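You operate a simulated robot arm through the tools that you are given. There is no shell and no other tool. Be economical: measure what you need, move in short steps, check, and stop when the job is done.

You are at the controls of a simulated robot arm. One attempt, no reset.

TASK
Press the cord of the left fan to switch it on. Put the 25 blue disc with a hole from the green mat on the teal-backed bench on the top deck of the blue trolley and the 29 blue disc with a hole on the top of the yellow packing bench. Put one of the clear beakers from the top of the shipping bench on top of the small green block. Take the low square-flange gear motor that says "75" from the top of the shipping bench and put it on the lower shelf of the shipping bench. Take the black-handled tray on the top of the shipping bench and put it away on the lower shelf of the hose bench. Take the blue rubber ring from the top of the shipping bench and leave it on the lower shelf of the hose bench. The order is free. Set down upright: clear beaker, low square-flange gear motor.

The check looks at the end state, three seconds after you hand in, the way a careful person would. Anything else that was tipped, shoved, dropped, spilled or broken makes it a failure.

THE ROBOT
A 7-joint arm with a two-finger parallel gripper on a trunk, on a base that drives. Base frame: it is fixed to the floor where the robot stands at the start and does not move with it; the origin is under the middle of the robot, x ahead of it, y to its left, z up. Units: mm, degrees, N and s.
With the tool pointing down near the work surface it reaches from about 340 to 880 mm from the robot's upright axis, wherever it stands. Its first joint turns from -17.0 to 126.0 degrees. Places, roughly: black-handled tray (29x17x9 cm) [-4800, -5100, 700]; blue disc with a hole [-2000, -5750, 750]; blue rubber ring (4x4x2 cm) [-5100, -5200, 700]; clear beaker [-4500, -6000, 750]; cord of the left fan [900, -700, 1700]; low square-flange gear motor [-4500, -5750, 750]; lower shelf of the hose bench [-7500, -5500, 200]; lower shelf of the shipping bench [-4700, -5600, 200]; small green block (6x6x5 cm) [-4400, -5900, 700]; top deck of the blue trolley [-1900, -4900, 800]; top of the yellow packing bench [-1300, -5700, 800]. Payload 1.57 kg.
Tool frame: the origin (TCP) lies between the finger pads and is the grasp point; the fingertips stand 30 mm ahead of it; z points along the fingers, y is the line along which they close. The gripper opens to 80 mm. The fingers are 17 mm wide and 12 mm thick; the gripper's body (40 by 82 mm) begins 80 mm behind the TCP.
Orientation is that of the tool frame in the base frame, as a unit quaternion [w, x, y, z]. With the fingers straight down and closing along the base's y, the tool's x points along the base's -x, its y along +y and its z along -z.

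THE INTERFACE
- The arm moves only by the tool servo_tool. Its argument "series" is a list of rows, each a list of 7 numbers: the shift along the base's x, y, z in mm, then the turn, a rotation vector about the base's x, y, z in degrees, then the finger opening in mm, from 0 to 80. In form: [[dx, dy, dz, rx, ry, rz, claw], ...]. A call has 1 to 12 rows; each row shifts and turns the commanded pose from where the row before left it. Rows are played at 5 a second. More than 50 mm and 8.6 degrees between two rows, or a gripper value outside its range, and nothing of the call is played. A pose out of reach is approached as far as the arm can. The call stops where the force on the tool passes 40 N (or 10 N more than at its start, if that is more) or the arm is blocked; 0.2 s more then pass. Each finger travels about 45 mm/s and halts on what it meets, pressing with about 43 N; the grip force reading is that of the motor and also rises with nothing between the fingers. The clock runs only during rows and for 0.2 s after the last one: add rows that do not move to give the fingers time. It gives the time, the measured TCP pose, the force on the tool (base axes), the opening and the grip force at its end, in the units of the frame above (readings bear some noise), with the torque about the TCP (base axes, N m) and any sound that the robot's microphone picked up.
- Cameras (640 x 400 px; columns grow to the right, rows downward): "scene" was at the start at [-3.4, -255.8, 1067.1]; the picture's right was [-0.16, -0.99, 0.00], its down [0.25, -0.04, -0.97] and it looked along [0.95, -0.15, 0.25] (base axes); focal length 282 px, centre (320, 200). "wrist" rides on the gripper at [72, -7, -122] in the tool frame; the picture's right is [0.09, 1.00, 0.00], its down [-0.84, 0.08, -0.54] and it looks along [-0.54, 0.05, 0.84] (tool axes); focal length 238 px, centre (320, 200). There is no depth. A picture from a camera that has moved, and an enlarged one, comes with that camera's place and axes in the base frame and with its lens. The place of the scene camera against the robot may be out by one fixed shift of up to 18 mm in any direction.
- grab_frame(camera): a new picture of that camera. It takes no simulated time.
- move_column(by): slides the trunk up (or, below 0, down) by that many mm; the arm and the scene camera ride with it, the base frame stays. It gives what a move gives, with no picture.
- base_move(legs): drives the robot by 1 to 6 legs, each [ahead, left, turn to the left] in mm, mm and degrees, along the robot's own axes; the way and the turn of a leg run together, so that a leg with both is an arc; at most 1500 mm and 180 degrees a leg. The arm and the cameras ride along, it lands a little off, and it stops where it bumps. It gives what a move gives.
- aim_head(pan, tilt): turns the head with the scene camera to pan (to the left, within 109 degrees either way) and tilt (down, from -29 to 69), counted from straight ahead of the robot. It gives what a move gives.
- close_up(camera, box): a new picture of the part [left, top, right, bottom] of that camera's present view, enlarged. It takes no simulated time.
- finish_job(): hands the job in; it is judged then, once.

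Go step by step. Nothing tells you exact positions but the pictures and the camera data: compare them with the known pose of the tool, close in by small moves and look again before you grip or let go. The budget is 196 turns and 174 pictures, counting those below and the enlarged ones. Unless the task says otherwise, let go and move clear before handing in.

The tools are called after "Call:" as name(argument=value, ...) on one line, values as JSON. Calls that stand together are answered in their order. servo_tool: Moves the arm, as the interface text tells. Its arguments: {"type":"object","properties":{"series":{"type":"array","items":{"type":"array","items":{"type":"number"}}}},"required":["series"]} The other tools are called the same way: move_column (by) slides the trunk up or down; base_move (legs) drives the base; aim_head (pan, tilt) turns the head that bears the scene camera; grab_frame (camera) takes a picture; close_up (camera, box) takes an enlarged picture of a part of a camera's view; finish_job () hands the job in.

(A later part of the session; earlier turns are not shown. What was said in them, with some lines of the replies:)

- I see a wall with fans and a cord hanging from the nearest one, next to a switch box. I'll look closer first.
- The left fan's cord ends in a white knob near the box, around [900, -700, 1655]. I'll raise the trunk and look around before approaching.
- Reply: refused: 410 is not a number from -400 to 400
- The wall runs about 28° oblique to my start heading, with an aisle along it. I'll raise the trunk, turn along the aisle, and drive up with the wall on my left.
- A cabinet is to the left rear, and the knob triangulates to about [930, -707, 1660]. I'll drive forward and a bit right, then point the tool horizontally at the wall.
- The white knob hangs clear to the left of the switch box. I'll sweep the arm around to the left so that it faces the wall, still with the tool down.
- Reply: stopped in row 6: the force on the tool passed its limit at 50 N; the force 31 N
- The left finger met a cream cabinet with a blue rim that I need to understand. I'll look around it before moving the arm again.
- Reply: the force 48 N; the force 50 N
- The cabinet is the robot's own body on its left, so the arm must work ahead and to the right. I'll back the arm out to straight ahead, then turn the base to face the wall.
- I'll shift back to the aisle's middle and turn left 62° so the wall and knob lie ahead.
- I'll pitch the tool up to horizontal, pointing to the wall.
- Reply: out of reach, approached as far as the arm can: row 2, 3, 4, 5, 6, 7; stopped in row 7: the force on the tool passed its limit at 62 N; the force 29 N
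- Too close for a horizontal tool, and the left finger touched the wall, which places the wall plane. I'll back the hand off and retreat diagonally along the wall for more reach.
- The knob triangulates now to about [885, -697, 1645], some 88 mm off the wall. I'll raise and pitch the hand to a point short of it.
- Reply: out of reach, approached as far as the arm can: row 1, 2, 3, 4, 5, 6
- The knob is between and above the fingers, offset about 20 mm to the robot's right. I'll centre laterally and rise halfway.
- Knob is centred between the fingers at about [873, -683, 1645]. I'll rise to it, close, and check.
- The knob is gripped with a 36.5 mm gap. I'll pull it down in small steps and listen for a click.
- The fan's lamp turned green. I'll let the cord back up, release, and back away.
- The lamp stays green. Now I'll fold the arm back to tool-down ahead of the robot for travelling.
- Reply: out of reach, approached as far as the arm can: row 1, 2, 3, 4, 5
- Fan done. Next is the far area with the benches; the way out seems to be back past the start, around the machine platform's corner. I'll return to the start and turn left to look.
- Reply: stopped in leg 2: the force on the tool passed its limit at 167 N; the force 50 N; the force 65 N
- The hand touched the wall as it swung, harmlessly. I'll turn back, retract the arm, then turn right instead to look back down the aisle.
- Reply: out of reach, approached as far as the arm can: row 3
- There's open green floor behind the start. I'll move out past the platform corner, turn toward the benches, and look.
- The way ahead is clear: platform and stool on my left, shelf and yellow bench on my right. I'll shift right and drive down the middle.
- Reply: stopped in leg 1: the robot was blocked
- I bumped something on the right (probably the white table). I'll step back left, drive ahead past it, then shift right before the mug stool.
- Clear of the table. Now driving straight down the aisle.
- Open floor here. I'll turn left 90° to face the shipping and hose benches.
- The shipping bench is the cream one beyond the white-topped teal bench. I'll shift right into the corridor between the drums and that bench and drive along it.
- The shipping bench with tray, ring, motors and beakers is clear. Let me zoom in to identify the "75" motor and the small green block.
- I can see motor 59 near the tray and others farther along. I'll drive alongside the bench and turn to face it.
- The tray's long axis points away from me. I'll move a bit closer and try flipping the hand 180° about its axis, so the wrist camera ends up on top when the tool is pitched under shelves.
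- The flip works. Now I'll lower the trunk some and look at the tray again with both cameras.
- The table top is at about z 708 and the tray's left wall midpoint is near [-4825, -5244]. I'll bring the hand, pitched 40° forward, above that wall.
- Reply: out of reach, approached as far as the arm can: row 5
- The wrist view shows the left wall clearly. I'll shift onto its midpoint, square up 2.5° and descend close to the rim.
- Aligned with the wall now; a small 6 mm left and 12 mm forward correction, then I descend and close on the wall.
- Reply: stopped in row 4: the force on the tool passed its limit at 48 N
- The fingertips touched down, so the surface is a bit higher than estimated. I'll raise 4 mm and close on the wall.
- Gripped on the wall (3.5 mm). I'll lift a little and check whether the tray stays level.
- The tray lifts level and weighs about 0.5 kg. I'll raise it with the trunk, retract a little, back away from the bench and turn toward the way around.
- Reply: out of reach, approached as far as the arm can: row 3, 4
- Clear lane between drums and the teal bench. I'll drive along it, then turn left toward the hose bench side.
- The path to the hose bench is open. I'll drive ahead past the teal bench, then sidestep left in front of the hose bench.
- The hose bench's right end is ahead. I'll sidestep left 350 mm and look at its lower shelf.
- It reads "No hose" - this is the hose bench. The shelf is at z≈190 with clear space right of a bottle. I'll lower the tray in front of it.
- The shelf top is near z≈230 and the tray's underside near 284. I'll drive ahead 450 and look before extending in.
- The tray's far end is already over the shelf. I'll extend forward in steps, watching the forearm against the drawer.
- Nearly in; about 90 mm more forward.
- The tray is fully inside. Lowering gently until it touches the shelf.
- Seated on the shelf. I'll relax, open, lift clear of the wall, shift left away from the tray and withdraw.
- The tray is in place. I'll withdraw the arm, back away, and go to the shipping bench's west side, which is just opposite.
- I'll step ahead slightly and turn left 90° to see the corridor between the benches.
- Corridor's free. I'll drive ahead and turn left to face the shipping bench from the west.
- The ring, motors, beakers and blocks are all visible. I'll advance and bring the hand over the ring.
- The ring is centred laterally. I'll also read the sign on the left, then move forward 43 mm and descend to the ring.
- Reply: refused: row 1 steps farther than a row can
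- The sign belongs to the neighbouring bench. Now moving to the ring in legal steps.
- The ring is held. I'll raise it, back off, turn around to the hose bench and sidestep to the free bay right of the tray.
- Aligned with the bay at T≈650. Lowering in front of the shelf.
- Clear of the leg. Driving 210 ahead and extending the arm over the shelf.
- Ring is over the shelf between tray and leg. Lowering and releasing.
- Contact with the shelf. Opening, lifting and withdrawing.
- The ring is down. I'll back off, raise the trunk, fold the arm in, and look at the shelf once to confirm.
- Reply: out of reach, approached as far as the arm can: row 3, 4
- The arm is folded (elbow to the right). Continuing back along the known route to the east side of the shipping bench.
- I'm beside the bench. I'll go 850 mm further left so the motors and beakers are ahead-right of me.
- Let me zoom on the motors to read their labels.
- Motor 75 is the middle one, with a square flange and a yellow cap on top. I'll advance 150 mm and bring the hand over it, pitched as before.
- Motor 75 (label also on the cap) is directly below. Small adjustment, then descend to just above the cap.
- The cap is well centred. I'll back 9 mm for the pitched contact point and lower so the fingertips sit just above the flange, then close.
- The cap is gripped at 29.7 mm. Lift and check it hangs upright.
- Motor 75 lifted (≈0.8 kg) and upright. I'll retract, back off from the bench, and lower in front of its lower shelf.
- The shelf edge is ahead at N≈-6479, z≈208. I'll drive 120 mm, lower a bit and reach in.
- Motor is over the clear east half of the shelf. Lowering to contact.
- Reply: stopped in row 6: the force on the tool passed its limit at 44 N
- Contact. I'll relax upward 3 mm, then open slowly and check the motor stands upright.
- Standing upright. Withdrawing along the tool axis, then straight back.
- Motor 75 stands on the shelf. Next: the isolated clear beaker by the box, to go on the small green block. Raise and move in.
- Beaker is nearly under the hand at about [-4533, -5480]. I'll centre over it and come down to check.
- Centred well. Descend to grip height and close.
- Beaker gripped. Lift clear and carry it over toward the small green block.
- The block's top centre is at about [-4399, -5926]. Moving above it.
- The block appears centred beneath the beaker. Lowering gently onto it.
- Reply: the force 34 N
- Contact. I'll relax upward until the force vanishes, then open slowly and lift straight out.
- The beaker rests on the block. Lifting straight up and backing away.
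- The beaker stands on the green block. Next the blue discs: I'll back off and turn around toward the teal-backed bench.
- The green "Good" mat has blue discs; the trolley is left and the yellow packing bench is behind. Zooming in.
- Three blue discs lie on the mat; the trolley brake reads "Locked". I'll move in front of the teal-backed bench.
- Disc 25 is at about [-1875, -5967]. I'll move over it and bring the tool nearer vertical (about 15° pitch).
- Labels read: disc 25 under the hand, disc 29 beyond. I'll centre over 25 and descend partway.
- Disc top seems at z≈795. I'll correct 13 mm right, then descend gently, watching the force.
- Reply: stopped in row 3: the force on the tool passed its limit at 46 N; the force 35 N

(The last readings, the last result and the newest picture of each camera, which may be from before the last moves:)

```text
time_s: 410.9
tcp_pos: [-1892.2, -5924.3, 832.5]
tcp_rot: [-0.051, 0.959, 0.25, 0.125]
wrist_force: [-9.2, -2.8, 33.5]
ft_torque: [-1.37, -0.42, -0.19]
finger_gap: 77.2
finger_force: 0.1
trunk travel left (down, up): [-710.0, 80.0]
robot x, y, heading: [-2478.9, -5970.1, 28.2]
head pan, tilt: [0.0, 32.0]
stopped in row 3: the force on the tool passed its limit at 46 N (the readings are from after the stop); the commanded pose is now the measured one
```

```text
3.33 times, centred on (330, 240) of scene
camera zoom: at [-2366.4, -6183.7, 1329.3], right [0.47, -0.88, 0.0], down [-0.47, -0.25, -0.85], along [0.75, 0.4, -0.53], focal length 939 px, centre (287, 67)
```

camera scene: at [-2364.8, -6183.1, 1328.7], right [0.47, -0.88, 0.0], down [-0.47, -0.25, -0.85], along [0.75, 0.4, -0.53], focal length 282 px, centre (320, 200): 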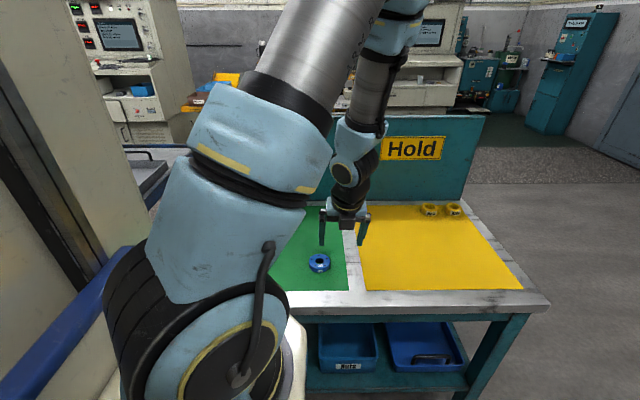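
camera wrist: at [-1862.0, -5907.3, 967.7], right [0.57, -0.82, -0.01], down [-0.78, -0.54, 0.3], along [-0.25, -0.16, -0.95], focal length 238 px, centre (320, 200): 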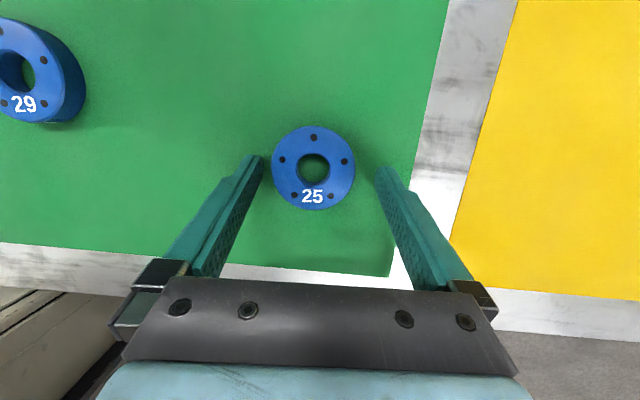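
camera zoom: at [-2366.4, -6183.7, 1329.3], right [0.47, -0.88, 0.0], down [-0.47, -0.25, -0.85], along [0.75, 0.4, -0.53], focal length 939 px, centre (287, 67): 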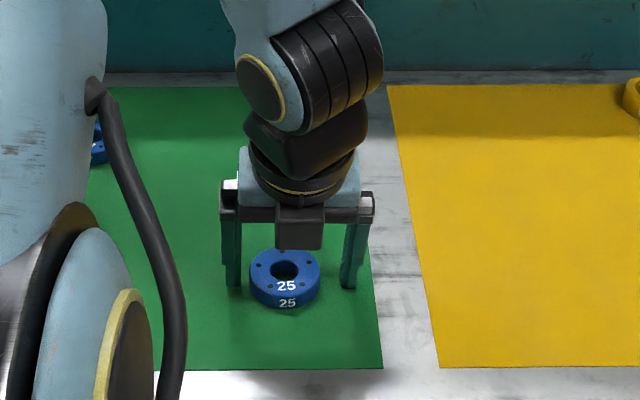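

The fingertips reached the mat, so its surface is at about z 801. I'll rise 4 mm, nudge 3 mm left, and close on the disc.

Call:
servo_tool(series=[[0, 0, 5, 0, 0, 0, 80], [1.2, 4, 0, 0, 0, 0, 80], [0, 0, 0, 0, 0, 0, 66], [0, 0, 0, 0, 0, 0, 58], [0, 0, 0, 0, 0, 0, 52], [0, 0, 0, 0, 0, 0, 52], [0, 0, 0, 0, 0, 0, 52]])

Call:
grab_frame(camera="wrist")

```text
time_s: 412.6
tcp_pos: [-1890.3, -5921.0, 835.9]
tcp_rot: [-0.051, 0.959, 0.25, 0.124]
wrist_force: [0.2, -0.1, -0.6]
ft_torque: [0.01, -0.01, -0.02]
finger_gap: 55.5
finger_force: 36.6
trunk travel left (down, up): [-710.0, 80.0]
robot x, y, heading: [-2477.4, -5968.9, 28.0]
head pan, tilt: [0.0, 32.0]
```

```text
50 pictures are left
camera wrist: at [-1859.5, -5903.0, 970.2], right [0.57, -0.82, -0.01], down [-0.78, -0.54, 0.3], along [-0.25, -0.16, -0.95], focal length 238 px, centre (320, 200)
```

wrist: 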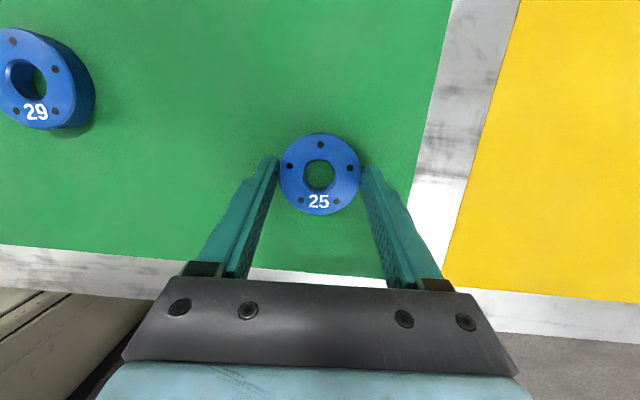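

Disc 25 gripped. Lift high, then move the base over to the trolley.

Call:
servo_tool(series=[[0, 0, 20, 0, 0, 0, 52], [0, 0, 45, 0, 0, 0, 52], [0, 0, 45, 0, 0, 0, 52], [0, 0, 45, 0, 0, 0, 52], [0, 0, 45, 0, 0, 0, 52], [0, 0, 45, 0, 0, 0, 52]])

Call:
move_column(by=80)

Call:
base_move(legs=[[-230, 0, 0], [0, 930, 0.3]])

Call:
aim_head(pan=10, tilt=30)

Call:
grab_frame(camera="scene")

```text
time_s: 413.9
tcp_pos: [-1890.4, -5918.6, 1081.4]
tcp_rot: [-0.051, 0.959, 0.251, 0.124]
wrist_force: [0.8, 0.0, -2.0]
ft_torque: [0.01, 0.07, -0.01]
finger_gap: 55.1
finger_force: 43.3
trunk travel left (down, up): [-710.0, 80.0]
robot x, y, heading: [-2478.5, -5973.5, 28.2]
head pan, tilt: [0.0, 32.0]
```

```text
time_s: 415.1
tcp_pos: [-1890.8, -5919.5, 1160.8]
tcp_rot: [-0.05, 0.959, 0.25, 0.124]
wrist_force: [0.0, 0.1, -2.6]
ft_torque: [0.0, 0.0, -0.01]
finger_gap: 55.4
finger_force: 42.6
trunk travel left (down, up): [-790.0, 0.0]
robot x, y, heading: [-2479.1, -5974.9, 28.1]
head pan, tilt: [0.0, 32.0]
```

```text
time_s: 421.3
tcp_pos: [-2531.6, -5211.7, 1161.6]
tcp_rot: [-0.052, 0.958, 0.253, 0.124]
wrist_force: [0.2, 0.8, -2.1]
ft_torque: [-0.01, 0.04, -0.01]
finger_gap: 55.1
finger_force: 42.7
trunk travel left (down, up): [-790.0, 0.0]
robot x, y, heading: [-3120.0, -5270.5, 28.5]
head pan, tilt: [0.0, 32.0]
```

```text
time_s: 422.0
tcp_pos: [-2532.7, -5212.5, 1160.6]
tcp_rot: [-0.051, 0.958, 0.253, 0.124]
wrist_force: [-0.4, 0.5, -2.6]
ft_torque: [0.02, -0.01, -0.01]
finger_gap: 55.2
finger_force: 43.1
trunk travel left (down, up): [-790.0, 0.0]
robot x, y, heading: [-3115.9, -5267.3, 28.6]
head pan, tilt: [10.0, 30.0]
```

```text
49 pictures are left
camera scene: at [-3012.5, -5466.3, 1411.8], right [0.62, -0.78, 0.0], down [-0.39, -0.31, -0.87], along [0.68, 0.54, -0.5], focal length 282 px, centre (320, 200)
```

scene: 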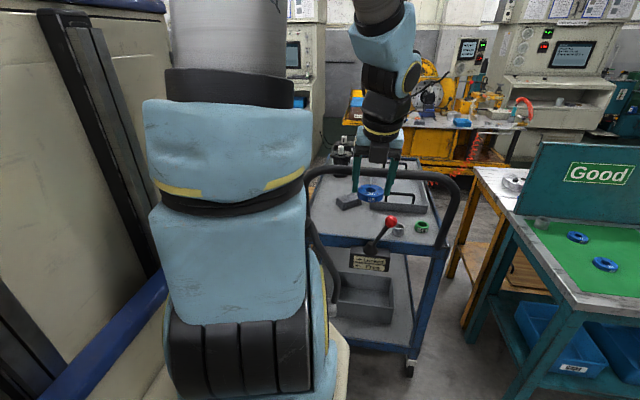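

The trolley is ahead. Driving 290 mm forward with the disc above the handle, then looking down.

Call:
base_move(legs=[[290, 0, 0]])

Call:
grab_frame(camera="wrist")

Call:
grab_frame(camera="scene")

```text
time_s: 424.0
tcp_pos: [-2279.5, -5074.4, 1161.1]
tcp_rot: [-0.051, 0.958, 0.253, 0.124]
wrist_force: [-1.0, 0.2, -3.8]
ft_torque: [-0.04, 0.04, 0.03]
finger_gap: 55.4
finger_force: 43.7
trunk travel left (down, up): [-790.0, 0.0]
robot x, y, heading: [-2866.5, -5133.0, 28.2]
head pan, tilt: [10.0, 30.0]
```

```text
48 pictures are left
camera wrist: at [-2249.3, -5057.4, 1296.2], right [0.57, -0.82, -0.01], down [-0.78, -0.55, 0.3], along [-0.25, -0.16, -0.95], focal length 238 px, centre (320, 200)
```

wrist: 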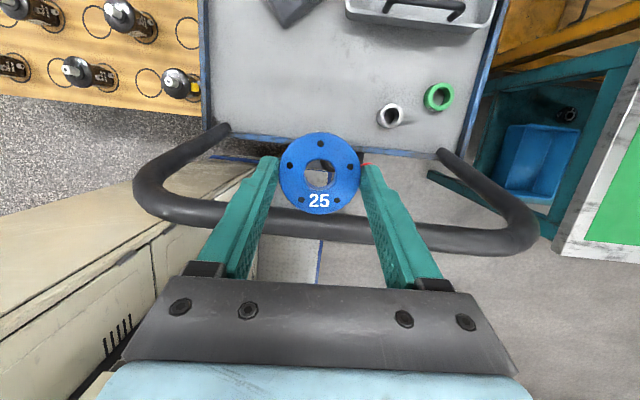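

```text
47 pictures are left
camera scene: at [-2760.2, -5329.1, 1411.8], right [0.62, -0.78, 0.0], down [-0.39, -0.31, -0.87], along [0.68, 0.54, -0.5], focal length 282 px, centre (320, 200)
```

scene: 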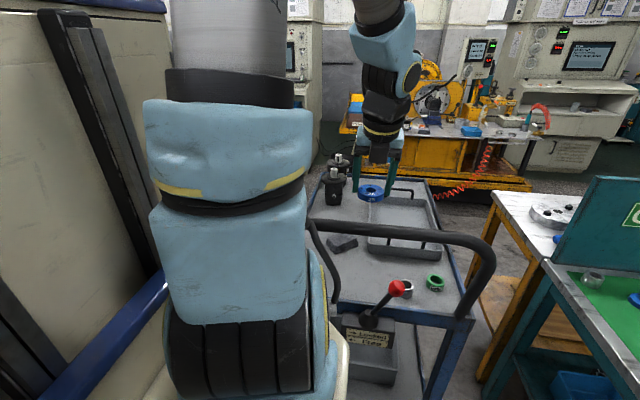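

The free deck area lies just ahead. Move 113 mm forward, then descend in stages.

Call:
servo_tool(series=[[33, 18, 0, 0, 0, 0, 52], [33, 18, 0, 0, 0, 0, 52], [33, 18, 0, 0, 0, 0, 52], [0, 0, -45, 0, 0, 0, 52], [0, 0, -45, 0, 0, 0, 52], [0, 0, -45, 0, 0, 0, 52]])

Call:
grab_frame(camera="scene")

Call:
grab_frame(camera="wrist")

```text
time_s: 425.4
tcp_pos: [-2180.6, -5020.1, 1026.1]
tcp_rot: [-0.052, 0.958, 0.253, 0.124]
wrist_force: [-0.8, 0.1, -1.9]
ft_torque: [0.01, -0.04, 0.0]
finger_gap: 55.3
finger_force: 43.7
trunk travel left (down, up): [-790.0, 0.0]
robot x, y, heading: [-2868.2, -5134.2, 28.6]
head pan, tilt: [10.0, 30.0]
```

```text
46 pictures are left
camera scene: at [-2760.6, -5329.1, 1411.9], right [0.62, -0.78, 0.0], down [-0.39, -0.31, -0.87], along [0.68, 0.54, -0.5], focal length 282 px, centre (320, 200)
```

scene: 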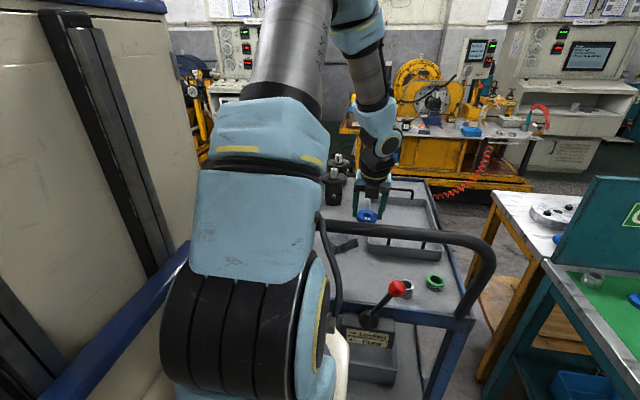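

```text
45 pictures are left
camera wrist: at [-2151.0, -5003.2, 1161.0], right [0.57, -0.82, -0.01], down [-0.78, -0.55, 0.3], along [-0.25, -0.16, -0.95], focal length 238 px, centre (320, 200)
```

wrist: 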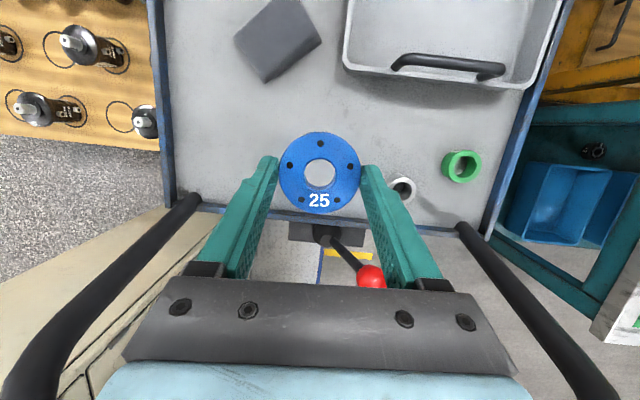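

Clear space below the disc. Descending to the deck.

Call:
servo_tool(series=[[0, 0, -45, 0, 0, 0, 52], [0, 0, -45, 0, 0, 0, 52], [0, 0, -40, 0, 0, 0, 52], [0, 0, -15, 0, 0, 0, 52]])

Call:
grab_frame(camera="scene")

```text
time_s: 426.4
tcp_pos: [-2180.7, -5020.8, 881.2]
tcp_rot: [-0.051, 0.958, 0.254, 0.124]
wrist_force: [-0.1, 0.1, -2.2]
ft_torque: [-0.03, -0.03, -0.03]
finger_gap: 55.5
finger_force: 43.0
trunk travel left (down, up): [-790.0, 0.0]
robot x, y, heading: [-2867.4, -5132.8, 28.6]
head pan, tilt: [10.0, 30.0]
```

```text
44 pictures are left
camera scene: at [-2760.3, -5328.9, 1411.8], right [0.62, -0.78, 0.0], down [-0.39, -0.31, -0.87], along [0.68, 0.54, -0.5], focal length 282 px, centre (320, 200)
```

scene: 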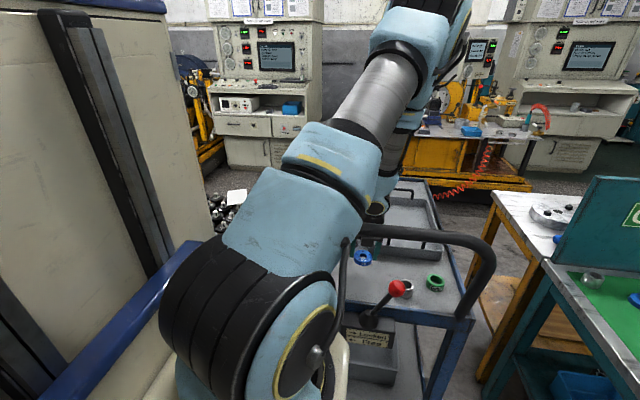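

Call:
servo_tool(series=[[0, 0, -10, 0, 0, 0, 52], [0, 0, -10, 0, 0, 0, 52], [0, 0, -8, 0, 0, 0, 52], [0, 0, -4, 0, 0, 0, 52], [0, 0, -3, 0, 0, 0, 52], [0, 0, 0, 0, 0, 0, 52]])

Call:
grab_frame(camera="wrist")

```text
time_s: 427.8
tcp_pos: [-2181.4, -5020.8, 846.7]
tcp_rot: [-0.051, 0.958, 0.253, 0.125]
wrist_force: [-0.1, 0.8, -3.1]
ft_torque: [0.0, -0.02, 0.04]
finger_gap: 54.9
finger_force: 42.8
trunk travel left (down, up): [-790.0, 0.0]
robot x, y, heading: [-2863.2, -5127.5, 28.4]
head pan, tilt: [10.0, 30.0]
```

```text
43 pictures are left
camera wrist: at [-2150.0, -5003.1, 981.1], right [0.57, -0.82, -0.01], down [-0.78, -0.55, 0.3], along [-0.25, -0.16, -0.95], focal length 238 px, centre (320, 200)
```

wrist: 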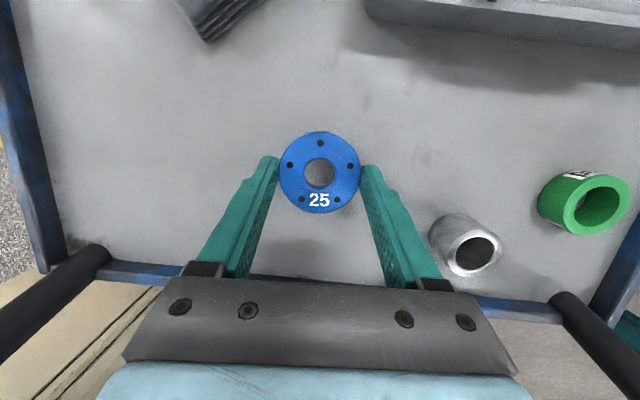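

Call:
servo_tool(series=[[0, 0, -4, 0, 0, 0, 52], [0, 0, -4, 0, 0, 0, 52], [0, 0, -3, 0, 0, 0, 52], [0, 0, 0, 0, 0, 0, 52]])

```text
time_s: 428.8
tcp_pos: [-2181.5, -5019.5, 834.5]
tcp_rot: [-0.051, 0.958, 0.253, 0.124]
wrist_force: [0.2, 0.1, -3.1]
ft_torque: [0.0, 0.01, 0.0]
finger_gap: 55.3
finger_force: 42.6
trunk travel left (down, up): [-790.0, 0.0]
robot x, y, heading: [-2866.4, -5132.0, 28.5]
head pan, tilt: [10.0, 30.0]
```

Call:
servo_tool(series=[[0, 0, -4, 0, 0, 0, 52], [0, 0, -4, 0, 0, 0, 52], [0, 0, -3, 0, 0, 0, 52], [0, 0, -3, 0, 0, 0, 52], [0, 0, 0, 0, 0, 0, 52]])

Call:
grab_frame(camera="wrist")

```text
time_s: 430.0
tcp_pos: [-2181.8, -5021.8, 820.5]
tcp_rot: [-0.051, 0.958, 0.254, 0.124]
wrist_force: [0.0, -0.6, -2.4]
ft_torque: [-0.07, 0.02, -0.02]
finger_gap: 55.1
finger_force: 43.0
trunk travel left (down, up): [-790.0, 0.0]
robot x, y, heading: [-2867.8, -5130.2, 28.4]
head pan, tilt: [10.0, 30.0]
```

```text
42 pictures are left
camera wrist: at [-2150.2, -5003.2, 955.8], right [0.57, -0.82, -0.01], down [-0.78, -0.55, 0.3], along [-0.25, -0.16, -0.95], focal length 238 px, centre (320, 200)
```

wrist: 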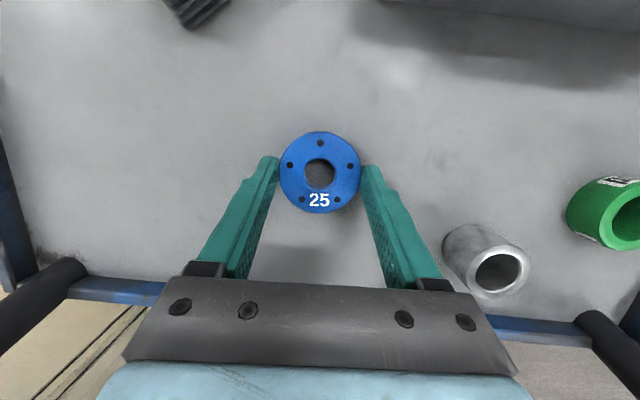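

Call:
servo_tool(series=[[0, 0, -4, 0, 0, 0, 52], [0, 0, -4, 0, 0, 0, 52], [0, 0, -4, 0, 0, 0, 52], [0, 0, -3, 0, 0, 0, 52], [0, 0, -3, 0, 0, 0, 52], [0, 0, 0, 0, 0, 0, 52]])

```text
time_s: 430.8
tcp_pos: [-2180.8, -5019.8, 814.2]
tcp_rot: [-0.052, 0.957, 0.254, 0.128]
wrist_force: [-12.2, -5.0, 28.0]
ft_torque: [-0.83, 0.17, -0.4]
finger_gap: 55.1
finger_force: 42.7
trunk travel left (down, up): [-790.0, 0.0]
robot x, y, heading: [-2867.2, -5133.2, 28.5]
head pan, tilt: [10.0, 30.0]
stopped in row 3: the force on the tool passed its limit at 50 N (the readings are from after the stop); the commanded pose is now the measured one
```

Contact with the deck. Relax, open moderately, lift straight up.

Call:
servo_tool(series=[[0, 0, 2, 0, 0, 0, 52], [0, 0, 1, 0, 0, 0, 60], [0, 0, 0, 0, 0, 0, 70], [0, 0, 0, 0, 0, 0, 70], [0, 0, 0, 0, 0, 0, 70], [0, 0, 20, 0, 0, 0, 70], [0, 0, 40, 0, 0, 0, 70], [0, 0, 45, 0, 0, 0, 70]])

Call:
grab_frame(camera="wrist")

```text
time_s: 432.6
tcp_pos: [-2178.4, -5021.5, 921.3]
tcp_rot: [-0.051, 0.958, 0.254, 0.126]
wrist_force: [0.5, -1.1, 1.2]
ft_torque: [0.1, 0.07, -0.01]
finger_gap: 70.2
finger_force: 0.1
trunk travel left (down, up): [-790.0, 0.0]
robot x, y, heading: [-2867.0, -5131.7, 28.6]
head pan, tilt: [10.0, 30.0]
```

```text
41 pictures are left
camera wrist: at [-2147.7, -5004.5, 1055.2], right [0.57, -0.82, -0.01], down [-0.78, -0.55, 0.3], along [-0.25, -0.16, -0.96], focal length 238 px, centre (320, 200)
```

wrist: 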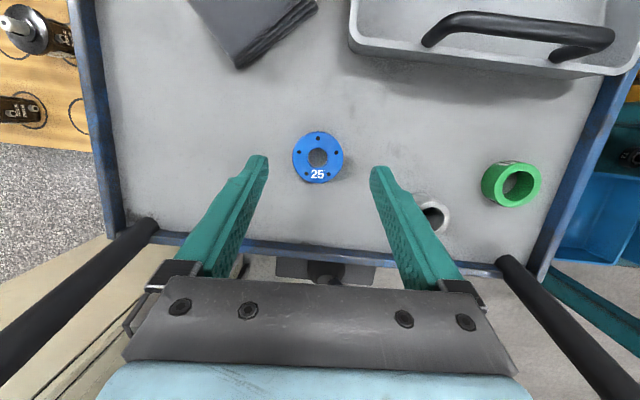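

Disc 25 is on the trolley deck. Raising over the handle, backing out, and returning to the mat for disc 29.

Call:
servo_tool(series=[[0, 0, 45, 0, 0, 0, 80], [0, 0, 45, 0, 0, 0, 80], [0, 0, 45, 0, 0, 0, 80], [0, 0, 45, 0, 0, 0, 80], [0, 0, 45, 0, 0, 0, 80]])

Call:
base_move(legs=[[-290, 0, 0], [0, -930, 0], [225, 0, 0]])

Call:
grab_frame(camera="wrist")

```text
time_s: 433.8
tcp_pos: [-2180.2, -5020.9, 1145.7]
tcp_rot: [-0.05, 0.958, 0.254, 0.126]
wrist_force: [0.6, 0.2, 0.0]
ft_torque: [-0.01, 0.03, 0.0]
finger_gap: 80.1
finger_force: 0.1
trunk travel left (down, up): [-790.0, 0.0]
robot x, y, heading: [-2868.3, -5138.3, 28.4]
head pan, tilt: [10.0, 30.0]
```

```text
time_s: 441.6
tcp_pos: [-1801.8, -5866.3, 1145.8]
tcp_rot: [-0.05, 0.958, 0.252, 0.126]
wrist_force: [-0.4, -0.7, 0.1]
ft_torque: [-0.01, -0.01, 0.0]
finger_gap: 79.9
finger_force: 0.1
trunk travel left (down, up): [-790.0, 0.0]
robot x, y, heading: [-2493.6, -5976.1, 28.2]
head pan, tilt: [10.0, 30.0]
```

```text
40 pictures are left
camera wrist: at [-1771.1, -5850.5, 1280.9], right [0.57, -0.82, -0.01], down [-0.78, -0.55, 0.3], along [-0.25, -0.16, -0.96], focal length 238 px, centre (320, 200)
```

wrist: 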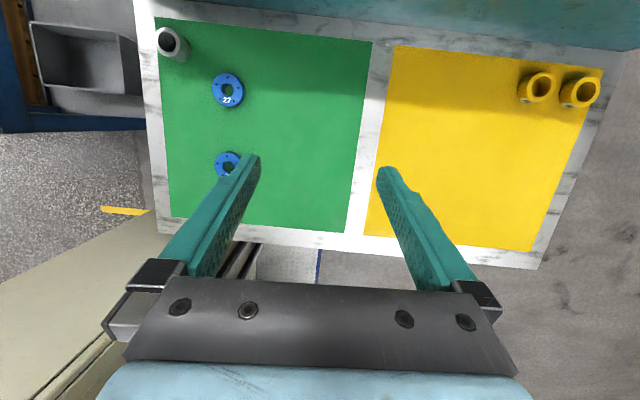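

Disc 29 is the nearer one of the two left. Moving over it and descending.

Call:
servo_tool(series=[[-34.8, 28.5, 0, 0, 0, 0, 80], [-34.8, 28.5, 0, 0, 0, 0, 80], [-34.8, 28.5, 0, 0, 0, 0, 80], [-34.8, 28.5, 0, 0, 0, 0, 80], [0, 0, -45, 0, 0, 0, 80], [0, 0, -45, 0, 0, 0, 80], [0, 0, -45, 0, 0, 0, 80], [0, 0, -45, 0, 0, 0, 80], [0, 0, -45, 0, 0, 0, 80], [0, 0, -40, 0, 0, 0, 80], [0, 0, 0, 0, 0, 0, 80]])

Call:
grab_frame(camera="wrist")

```text
time_s: 443.9
tcp_pos: [-1920.9, -5774.6, 854.6]
tcp_rot: [-0.05, 0.958, 0.251, 0.127]
wrist_force: [0.4, 0.9, 0.2]
ft_torque: [0.03, -0.02, 0.01]
finger_gap: 80.1
finger_force: 0.0
out of reach, approached as far as the arm can: row 3, 4
trunk travel left (down, up): [-790.0, 0.0]
robot x, y, heading: [-2488.3, -5973.6, 28.4]
head pan, tilt: [10.0, 30.0]
```

```text
39 pictures are left
camera wrist: at [-1891.6, -5756.7, 989.9], right [0.57, -0.82, -0.01], down [-0.78, -0.55, 0.29], along [-0.25, -0.16, -0.96], focal length 238 px, centre (320, 200)
```

wrist: 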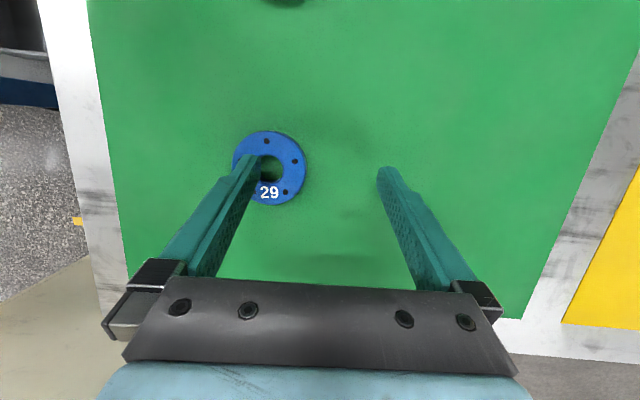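

I'll rise slightly, shift left onto the disc, and check.

Call:
servo_tool(series=[[0, 0, 20, 0, 0, 0, 80], [-22, 30.4, 0, 0, 0, 0, 80], [0, 0, -15, 0, 0, 0, 80], [0, 0, 0, 0, 0, 0, 80]])

Call:
grab_frame(camera="wrist")

```text
time_s: 444.9
tcp_pos: [-1943.5, -5744.5, 859.7]
tcp_rot: [-0.05, 0.958, 0.251, 0.127]
wrist_force: [-0.3, 0.0, 0.2]
ft_torque: [0.0, -0.01, 0.02]
finger_gap: 79.9
finger_force: 0.0
trunk travel left (down, up): [-790.0, 0.0]
robot x, y, heading: [-2491.4, -5978.2, 28.1]
head pan, tilt: [10.0, 30.0]
```

```text
38 pictures are left
camera wrist: at [-1913.7, -5726.4, 995.3], right [0.57, -0.82, -0.01], down [-0.78, -0.55, 0.29], along [-0.25, -0.16, -0.96], focal length 238 px, centre (320, 200)
```

wrist: 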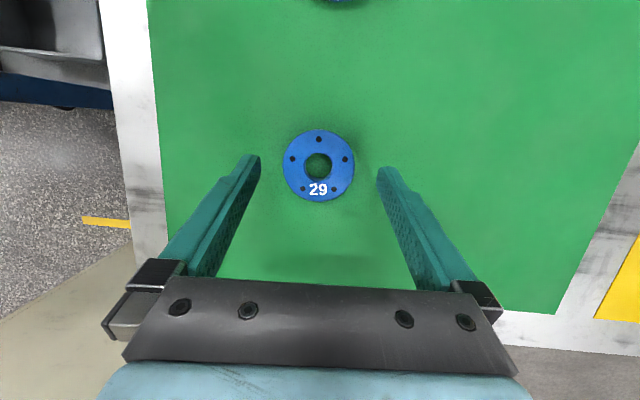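

Centred. Descend to grip height, close, and lift.

Call:
servo_tool(series=[[0, 0, -12, 0, 0, 0, 80], [0, 0, -11, 0, 0, 0, 80], [0, 0, 0, 0, 0, 0, 66], [0, 0, 0, 0, 0, 0, 58], [0, 0, 0, 0, 0, 0, 52], [0, 0, 0, 0, 0, 0, 52], [0, 0, 0, 0, 0, 0, 52], [0, 0, 20, 0, 0, 0, 52], [0, 0, 45, 0, 0, 0, 52], [0, 0, 45, 0, 0, 0, 52], [0, 0, 45, 0, 0, 0, 52]])

Call:
grab_frame(camera="wrist")

```text
time_s: 447.4
tcp_pos: [-1940.2, -5743.6, 993.1]
tcp_rot: [-0.051, 0.958, 0.252, 0.126]
wrist_force: [0.5, -0.8, -2.8]
ft_torque: [0.03, 0.06, 0.03]
finger_gap: 55.1
finger_force: 43.3
trunk travel left (down, up): [-790.0, 0.0]
robot x, y, heading: [-2485.8, -5975.9, 28.3]
head pan, tilt: [10.0, 30.0]
```

```text
37 pictures are left
camera wrist: at [-1911.2, -5727.4, 1128.0], right [0.57, -0.82, -0.01], down [-0.78, -0.55, 0.29], along [-0.25, -0.16, -0.96], focal length 238 px, centre (320, 200)
```

wrist: 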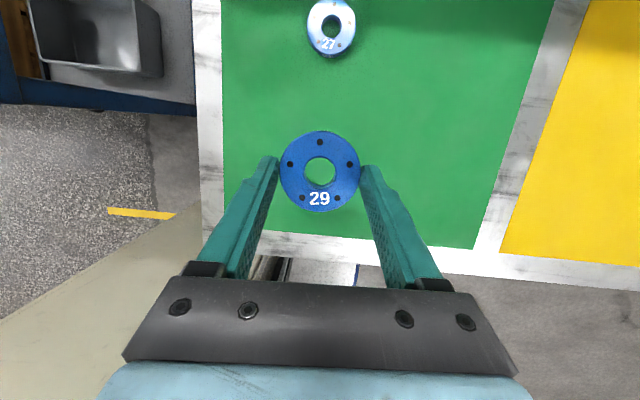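

Disc 29 held. Backing off and going right around the end of the teal bench.

Call:
servo_tool(series=[[0, 0, 40, 0, 0, 0, 52], [0, 0, 40, 0, 0, 0, 52]])

Call:
base_move(legs=[[-250, 0, 0]])

Call:
aim_head(pan=-60, tilt=22)

Call:
grab_frame(camera="scene")

```text
time_s: 447.9
tcp_pos: [-1942.9, -5743.0, 1072.3]
tcp_rot: [-0.051, 0.958, 0.251, 0.126]
wrist_force: [0.4, 0.6, -2.2]
ft_torque: [0.03, 0.04, -0.01]
finger_gap: 55.1
finger_force: 43.6
trunk travel left (down, up): [-790.0, 0.0]
robot x, y, heading: [-2488.3, -5972.9, 28.7]
head pan, tilt: [10.0, 30.0]
```

```text
time_s: 449.8
tcp_pos: [-2164.0, -5863.5, 1073.1]
tcp_rot: [-0.052, 0.958, 0.251, 0.126]
wrist_force: [0.2, -0.1, -1.9]
ft_torque: [0.01, 0.01, -0.01]
finger_gap: 55.3
finger_force: 43.5
trunk travel left (down, up): [-790.0, 0.0]
robot x, y, heading: [-2710.5, -6092.5, 28.4]
head pan, tilt: [10.0, 30.0]
```

```text
time_s: 451.2
tcp_pos: [-2163.8, -5862.5, 1073.0]
tcp_rot: [-0.052, 0.958, 0.252, 0.125]
wrist_force: [-0.1, -0.1, -2.1]
ft_torque: [0.0, 0.0, -0.02]
finger_gap: 54.8
finger_force: 43.4
trunk travel left (down, up): [-790.0, 0.0]
robot x, y, heading: [-2711.2, -6090.9, 28.0]
head pan, tilt: [-60.0, 22.0]
```

```text
36 pictures are left
camera scene: at [-2596.0, -6395.2, 1424.6], right [-0.53, -0.85, 0.0], down [-0.32, 0.2, -0.93], along [0.79, -0.49, -0.37], focal length 282 px, centre (320, 200)
```

scene: 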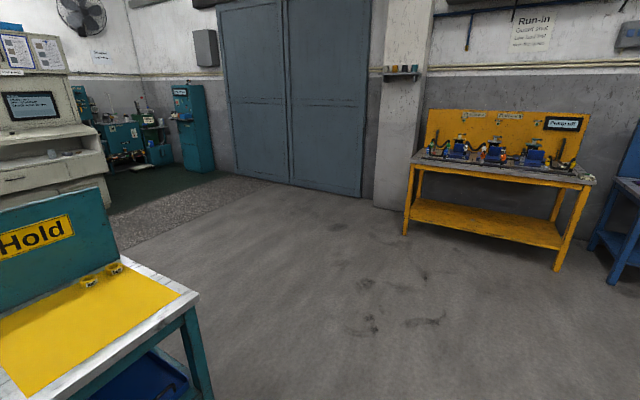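

Open floor. Drive right past the bench end and ahead, then look left at the packing bench.

Call:
base_move(legs=[[0, -1480, 0], [1200, 0, 0], [0, 0, 90]])

Call:
aim_head(pan=-5, tilt=28)

Call:
grab_frame(camera="scene")

```text
time_s: 468.0
tcp_pos: [-1187.6, -6287.8, 1073.0]
tcp_rot: [-0.124, 0.498, 0.856, 0.053]
wrist_force: [-0.2, 0.0, -1.9]
ft_torque: [-0.04, -0.01, -0.02]
finger_gap: 54.7
finger_force: 42.9
trunk travel left (down, up): [-790.0, 0.0]
robot x, y, heading: [-956.2, -6832.7, 118.3]
head pan, tilt: [-60.0, 22.0]
```

```text
time_s: 469.3
tcp_pos: [-1188.1, -6287.6, 1072.6]
tcp_rot: [-0.126, 0.498, 0.857, 0.054]
wrist_force: [0.6, 0.0, -2.9]
ft_torque: [-0.01, 0.01, 0.02]
finger_gap: 55.1
finger_force: 43.2
trunk travel left (down, up): [-790.0, 0.0]
robot x, y, heading: [-951.7, -6833.2, 118.5]
head pan, tilt: [-5.0, 28.0]
```

```text
35 pictures are left
camera scene: at [-753.6, -6721.4, 1415.0], right [0.92, 0.4, 0.0], down [0.19, -0.43, -0.88], along [-0.35, 0.81, -0.47], focal length 282 px, centre (320, 200)
```

scene: 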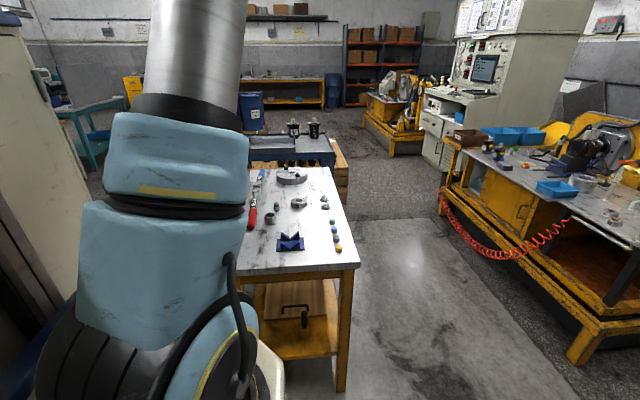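

The packing bench is ahead with scattered items. I'll advance 150 mm and look down with the wrist camera for a free spot.

Call:
base_move(legs=[[150, 0, 0]])

Call:
grab_frame(camera="wrist")

Call:
grab_frame(camera="scene")

```text
time_s: 470.6
tcp_pos: [-1258.4, -6153.8, 1072.1]
tcp_rot: [-0.125, 0.498, 0.856, 0.053]
wrist_force: [-0.1, -0.8, -2.4]
ft_torque: [-0.04, -0.02, 0.02]
finger_gap: 55.0
finger_force: 42.9
trunk travel left (down, up): [-790.0, 0.0]
robot x, y, heading: [-1022.1, -6696.6, 118.6]
head pan, tilt: [-5.0, 28.0]
```

```text
34 pictures are left
camera wrist: at [-1279.3, -6125.8, 1207.9], right [0.82, 0.57, -0.01], down [0.55, -0.78, 0.3], along [0.16, -0.25, -0.96], focal length 238 px, centre (320, 200)
```

wrist: 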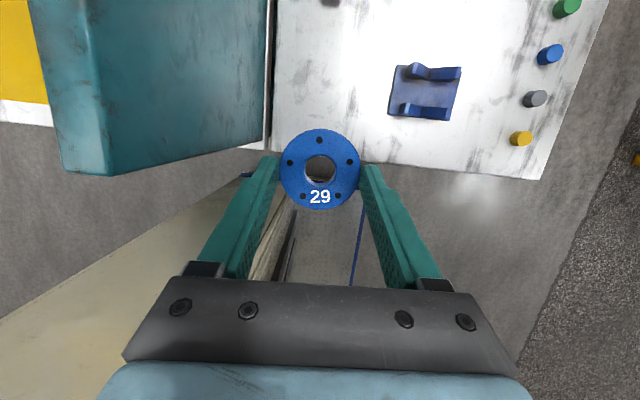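

```text
33 pictures are left
camera scene: at [-825.7, -6588.7, 1415.0], right [0.92, 0.4, 0.0], down [0.19, -0.43, -0.88], along [-0.35, 0.81, -0.47], focal length 282 px, centre (320, 200)
```

scene: 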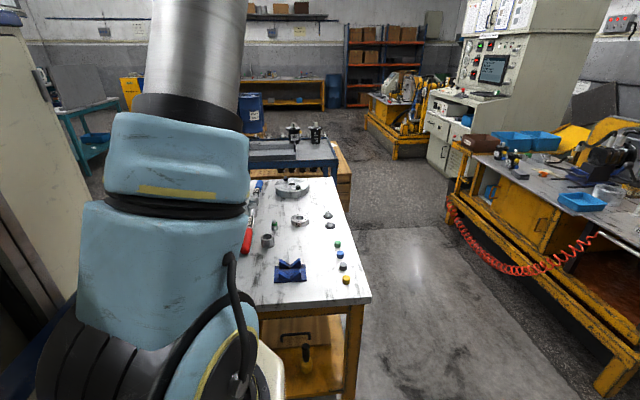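

There's free space between the teal backboard and the blue V-block, near [-1311, -6057]. Moving over it and descending partway.

Call:
servo_tool(series=[[-16.7, 30.7, 0, 0, 0, 0, 52], [-16.7, 30.7, 0, 0, 0, 0, 52], [-16.7, 30.7, 0, 0, 0, 0, 52], [0, 0, -45, 0, 0, 0, 52], [0, 0, -45, 0, 0, 0, 52], [0, 0, -30, 0, 0, 0, 52]])

Call:
grab_frame(camera="wrist")

Call:
grab_frame(camera="scene")

```text
time_s: 472.1
tcp_pos: [-1308.5, -6061.5, 952.7]
tcp_rot: [-0.127, 0.498, 0.856, 0.053]
wrist_force: [-0.4, -0.2, -1.8]
ft_torque: [-0.01, 0.02, 0.01]
finger_gap: 54.9
finger_force: 42.8
trunk travel left (down, up): [-790.0, 0.0]
robot x, y, heading: [-1027.4, -6697.4, 118.4]
head pan, tilt: [-5.0, 28.0]
```

```text
32 pictures are left
camera wrist: at [-1329.0, -6034.3, 1088.1], right [0.82, 0.57, -0.01], down [0.55, -0.78, 0.29], along [0.16, -0.25, -0.96], focal length 238 px, centre (320, 200)
```

wrist: 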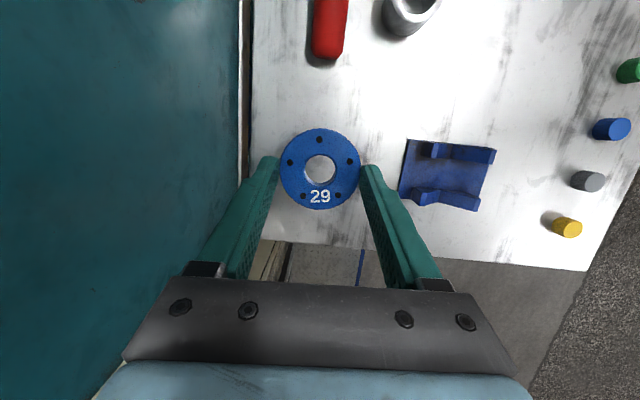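

```text
31 pictures are left
camera scene: at [-825.4, -6588.9, 1415.0], right [0.92, 0.4, 0.0], down [0.19, -0.43, -0.88], along [-0.35, 0.81, -0.47], focal length 282 px, centre (320, 200)
```

scene: 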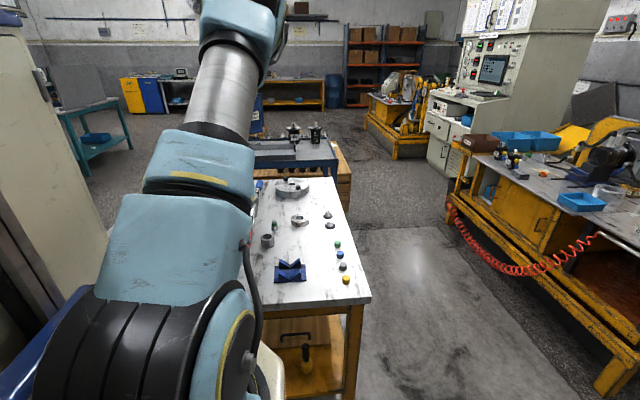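

Clearances look fine on both sides. Descending.

Call:
servo_tool(series=[[0, 0, -40, 0, 0, 0, 52], [0, 0, -35, 0, 0, 0, 52], [0, 0, -20, 0, 0, 0, 52], [0, 0, -5, 0, 0, 0, 52], [0, 0, -4, 0, 0, 0, 52], [0, 0, -4, 0, 0, 0, 52], [0, 0, -4, 0, 0, 0, 52], [0, 0, -4, 0, 0, 0, 52], [0, 0, -4, 0, 0, 0, 52], [0, 0, 0, 0, 0, 0, 52]])

Call:
grab_frame(camera="wrist")

```text
time_s: 474.2
tcp_pos: [-1310.6, -6061.7, 835.0]
tcp_rot: [-0.127, 0.498, 0.856, 0.055]
wrist_force: [2.5, -1.7, 36.5]
ft_torque: [0.27, -0.12, -0.27]
finger_gap: 55.0
finger_force: 43.1
trunk travel left (down, up): [-790.0, 0.0]
robot x, y, heading: [-1024.8, -6700.2, 118.4]
head pan, tilt: [-5.0, 28.0]
```

```text
30 pictures are left
camera wrist: at [-1329.6, -6033.7, 970.4], right [0.82, 0.57, -0.01], down [0.55, -0.78, 0.29], along [0.16, -0.24, -0.96], focal length 238 px, centre (320, 200)
```

wrist: 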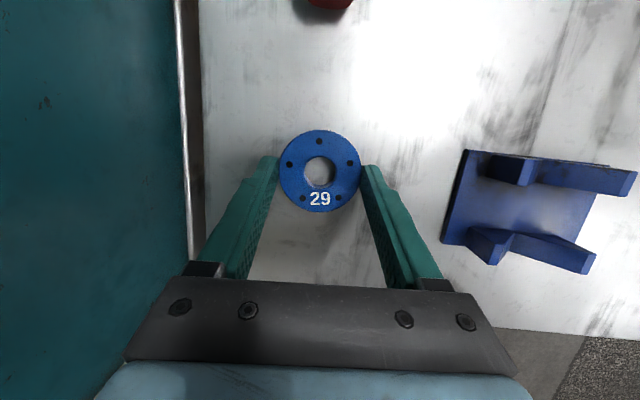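

Contact with the bench top. Relax, open, and lift away.

Call:
servo_tool(series=[[0, 0, 2, 0, 0, 0, 52], [0, 0, 1, 0, 0, 0, 60], [0, 0, 0, 0, 0, 0, 68], [0, 0, 0, 0, 0, 0, 68], [0, 0, 0, 0, 0, 0, 68], [0, 0, 20, 0, 0, 0, 68], [0, 0, 40, 0, 0, 0, 68], [0, 0, 45, 0, 0, 0, 68], [0, 0, 45, 0, 0, 0, 68], [0, 0, 45, 0, 0, 0, 68]])

Call:
grab_frame(camera="wrist")

```text
time_s: 476.4
tcp_pos: [-1309.0, -6062.1, 1032.1]
tcp_rot: [-0.125, 0.498, 0.856, 0.053]
wrist_force: [0.0, 0.8, -0.2]
ft_torque: [0.01, 0.0, 0.0]
finger_gap: 68.2
finger_force: 0.0
trunk travel left (down, up): [-790.0, 0.0]
robot x, y, heading: [-1025.2, -6697.6, 118.3]
head pan, tilt: [-5.0, 28.0]
```

```text
29 pictures are left
camera wrist: at [-1330.9, -6034.3, 1166.4], right [0.82, 0.57, -0.01], down [0.55, -0.78, 0.3], along [0.16, -0.25, -0.96], focal length 238 px, centre (320, 200)
```

wrist: 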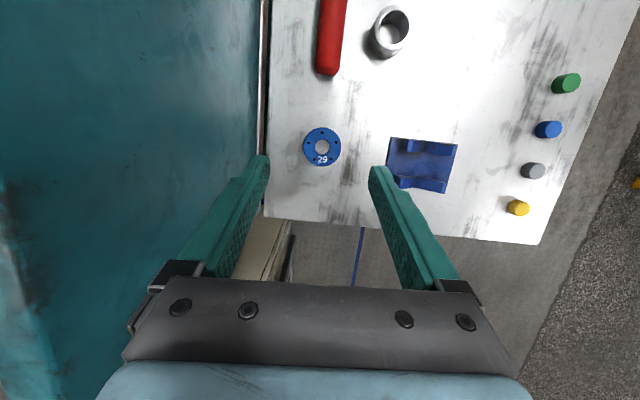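

Disc 29 lies on the packing bench. I'll back off clear, and take one far look at the left fan to confirm it's still on.

Call:
base_move(legs=[[-250, 0, 0]])

Call:
aim_head(pan=-42, tilt=0)

Call:
close_up(camera="scene", box=[200, 60, 440, 220])

```text
time_s: 478.3
tcp_pos: [-1191.5, -6281.5, 1031.0]
tcp_rot: [-0.125, 0.499, 0.856, 0.053]
wrist_force: [0.0, -0.3, 0.0]
ft_torque: [0.04, 0.02, 0.02]
finger_gap: 68.2
finger_force: 0.0
trunk travel left (down, up): [-790.0, 0.0]
robot x, y, heading: [-907.9, -6916.4, 118.5]
head pan, tilt: [-5.0, 28.0]
```

```text
time_s: 479.3
tcp_pos: [-1191.3, -6281.5, 1031.9]
tcp_rot: [-0.125, 0.499, 0.856, 0.053]
wrist_force: [0.0, 0.1, -0.7]
ft_torque: [-0.05, 0.0, 0.0]
finger_gap: 67.9
finger_force: 0.0
trunk travel left (down, up): [-790.0, 0.0]
robot x, y, heading: [-909.1, -6918.8, 118.1]
head pan, tilt: [-42.0, 0.0]
```

```text
2.50 times, centred on (320, 140) of scene
camera zoom: at [-649.5, -6804.8, 1460.1], right [0.97, -0.24, 0.0], down [0.0, 0.0, -1.0], along [0.24, 0.97, 0.0], focal length 704 px, centre (320, 350)
```

zoom: 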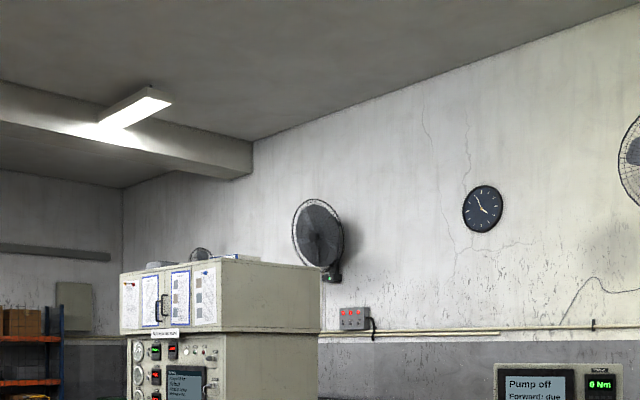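

Call:
finish_job()

```text
The job is handed in.
```

I finished every item on the list and handed the job in; the result of the check did not come back to me.

- **Fan:** The left fan's cord was pulled and its lamp turned green and stayed green after I let go.
- **Discs:** The 25 disc is on the trolley's top deck and the 29 disc is on the packing bench.
- **Beaker:** One clear beaker stands upright on the small green block.
- **Gear motor:** The motor marked 75 stands upright on the shipping bench's lower shelf.
- **Tray and ring:** Both are on the hose bench's lower shelf. I didn't get a clear picture of the ring after releasing it, though it was resting on the shelf when I let go.

The robot bumped three things on the way. A finger touched the robot's own cabinet, the hand touched the wall, and the base was stopped by something near the start, probably a white table. I saw nothing tipped or shoved, but I did not go back to check the table.
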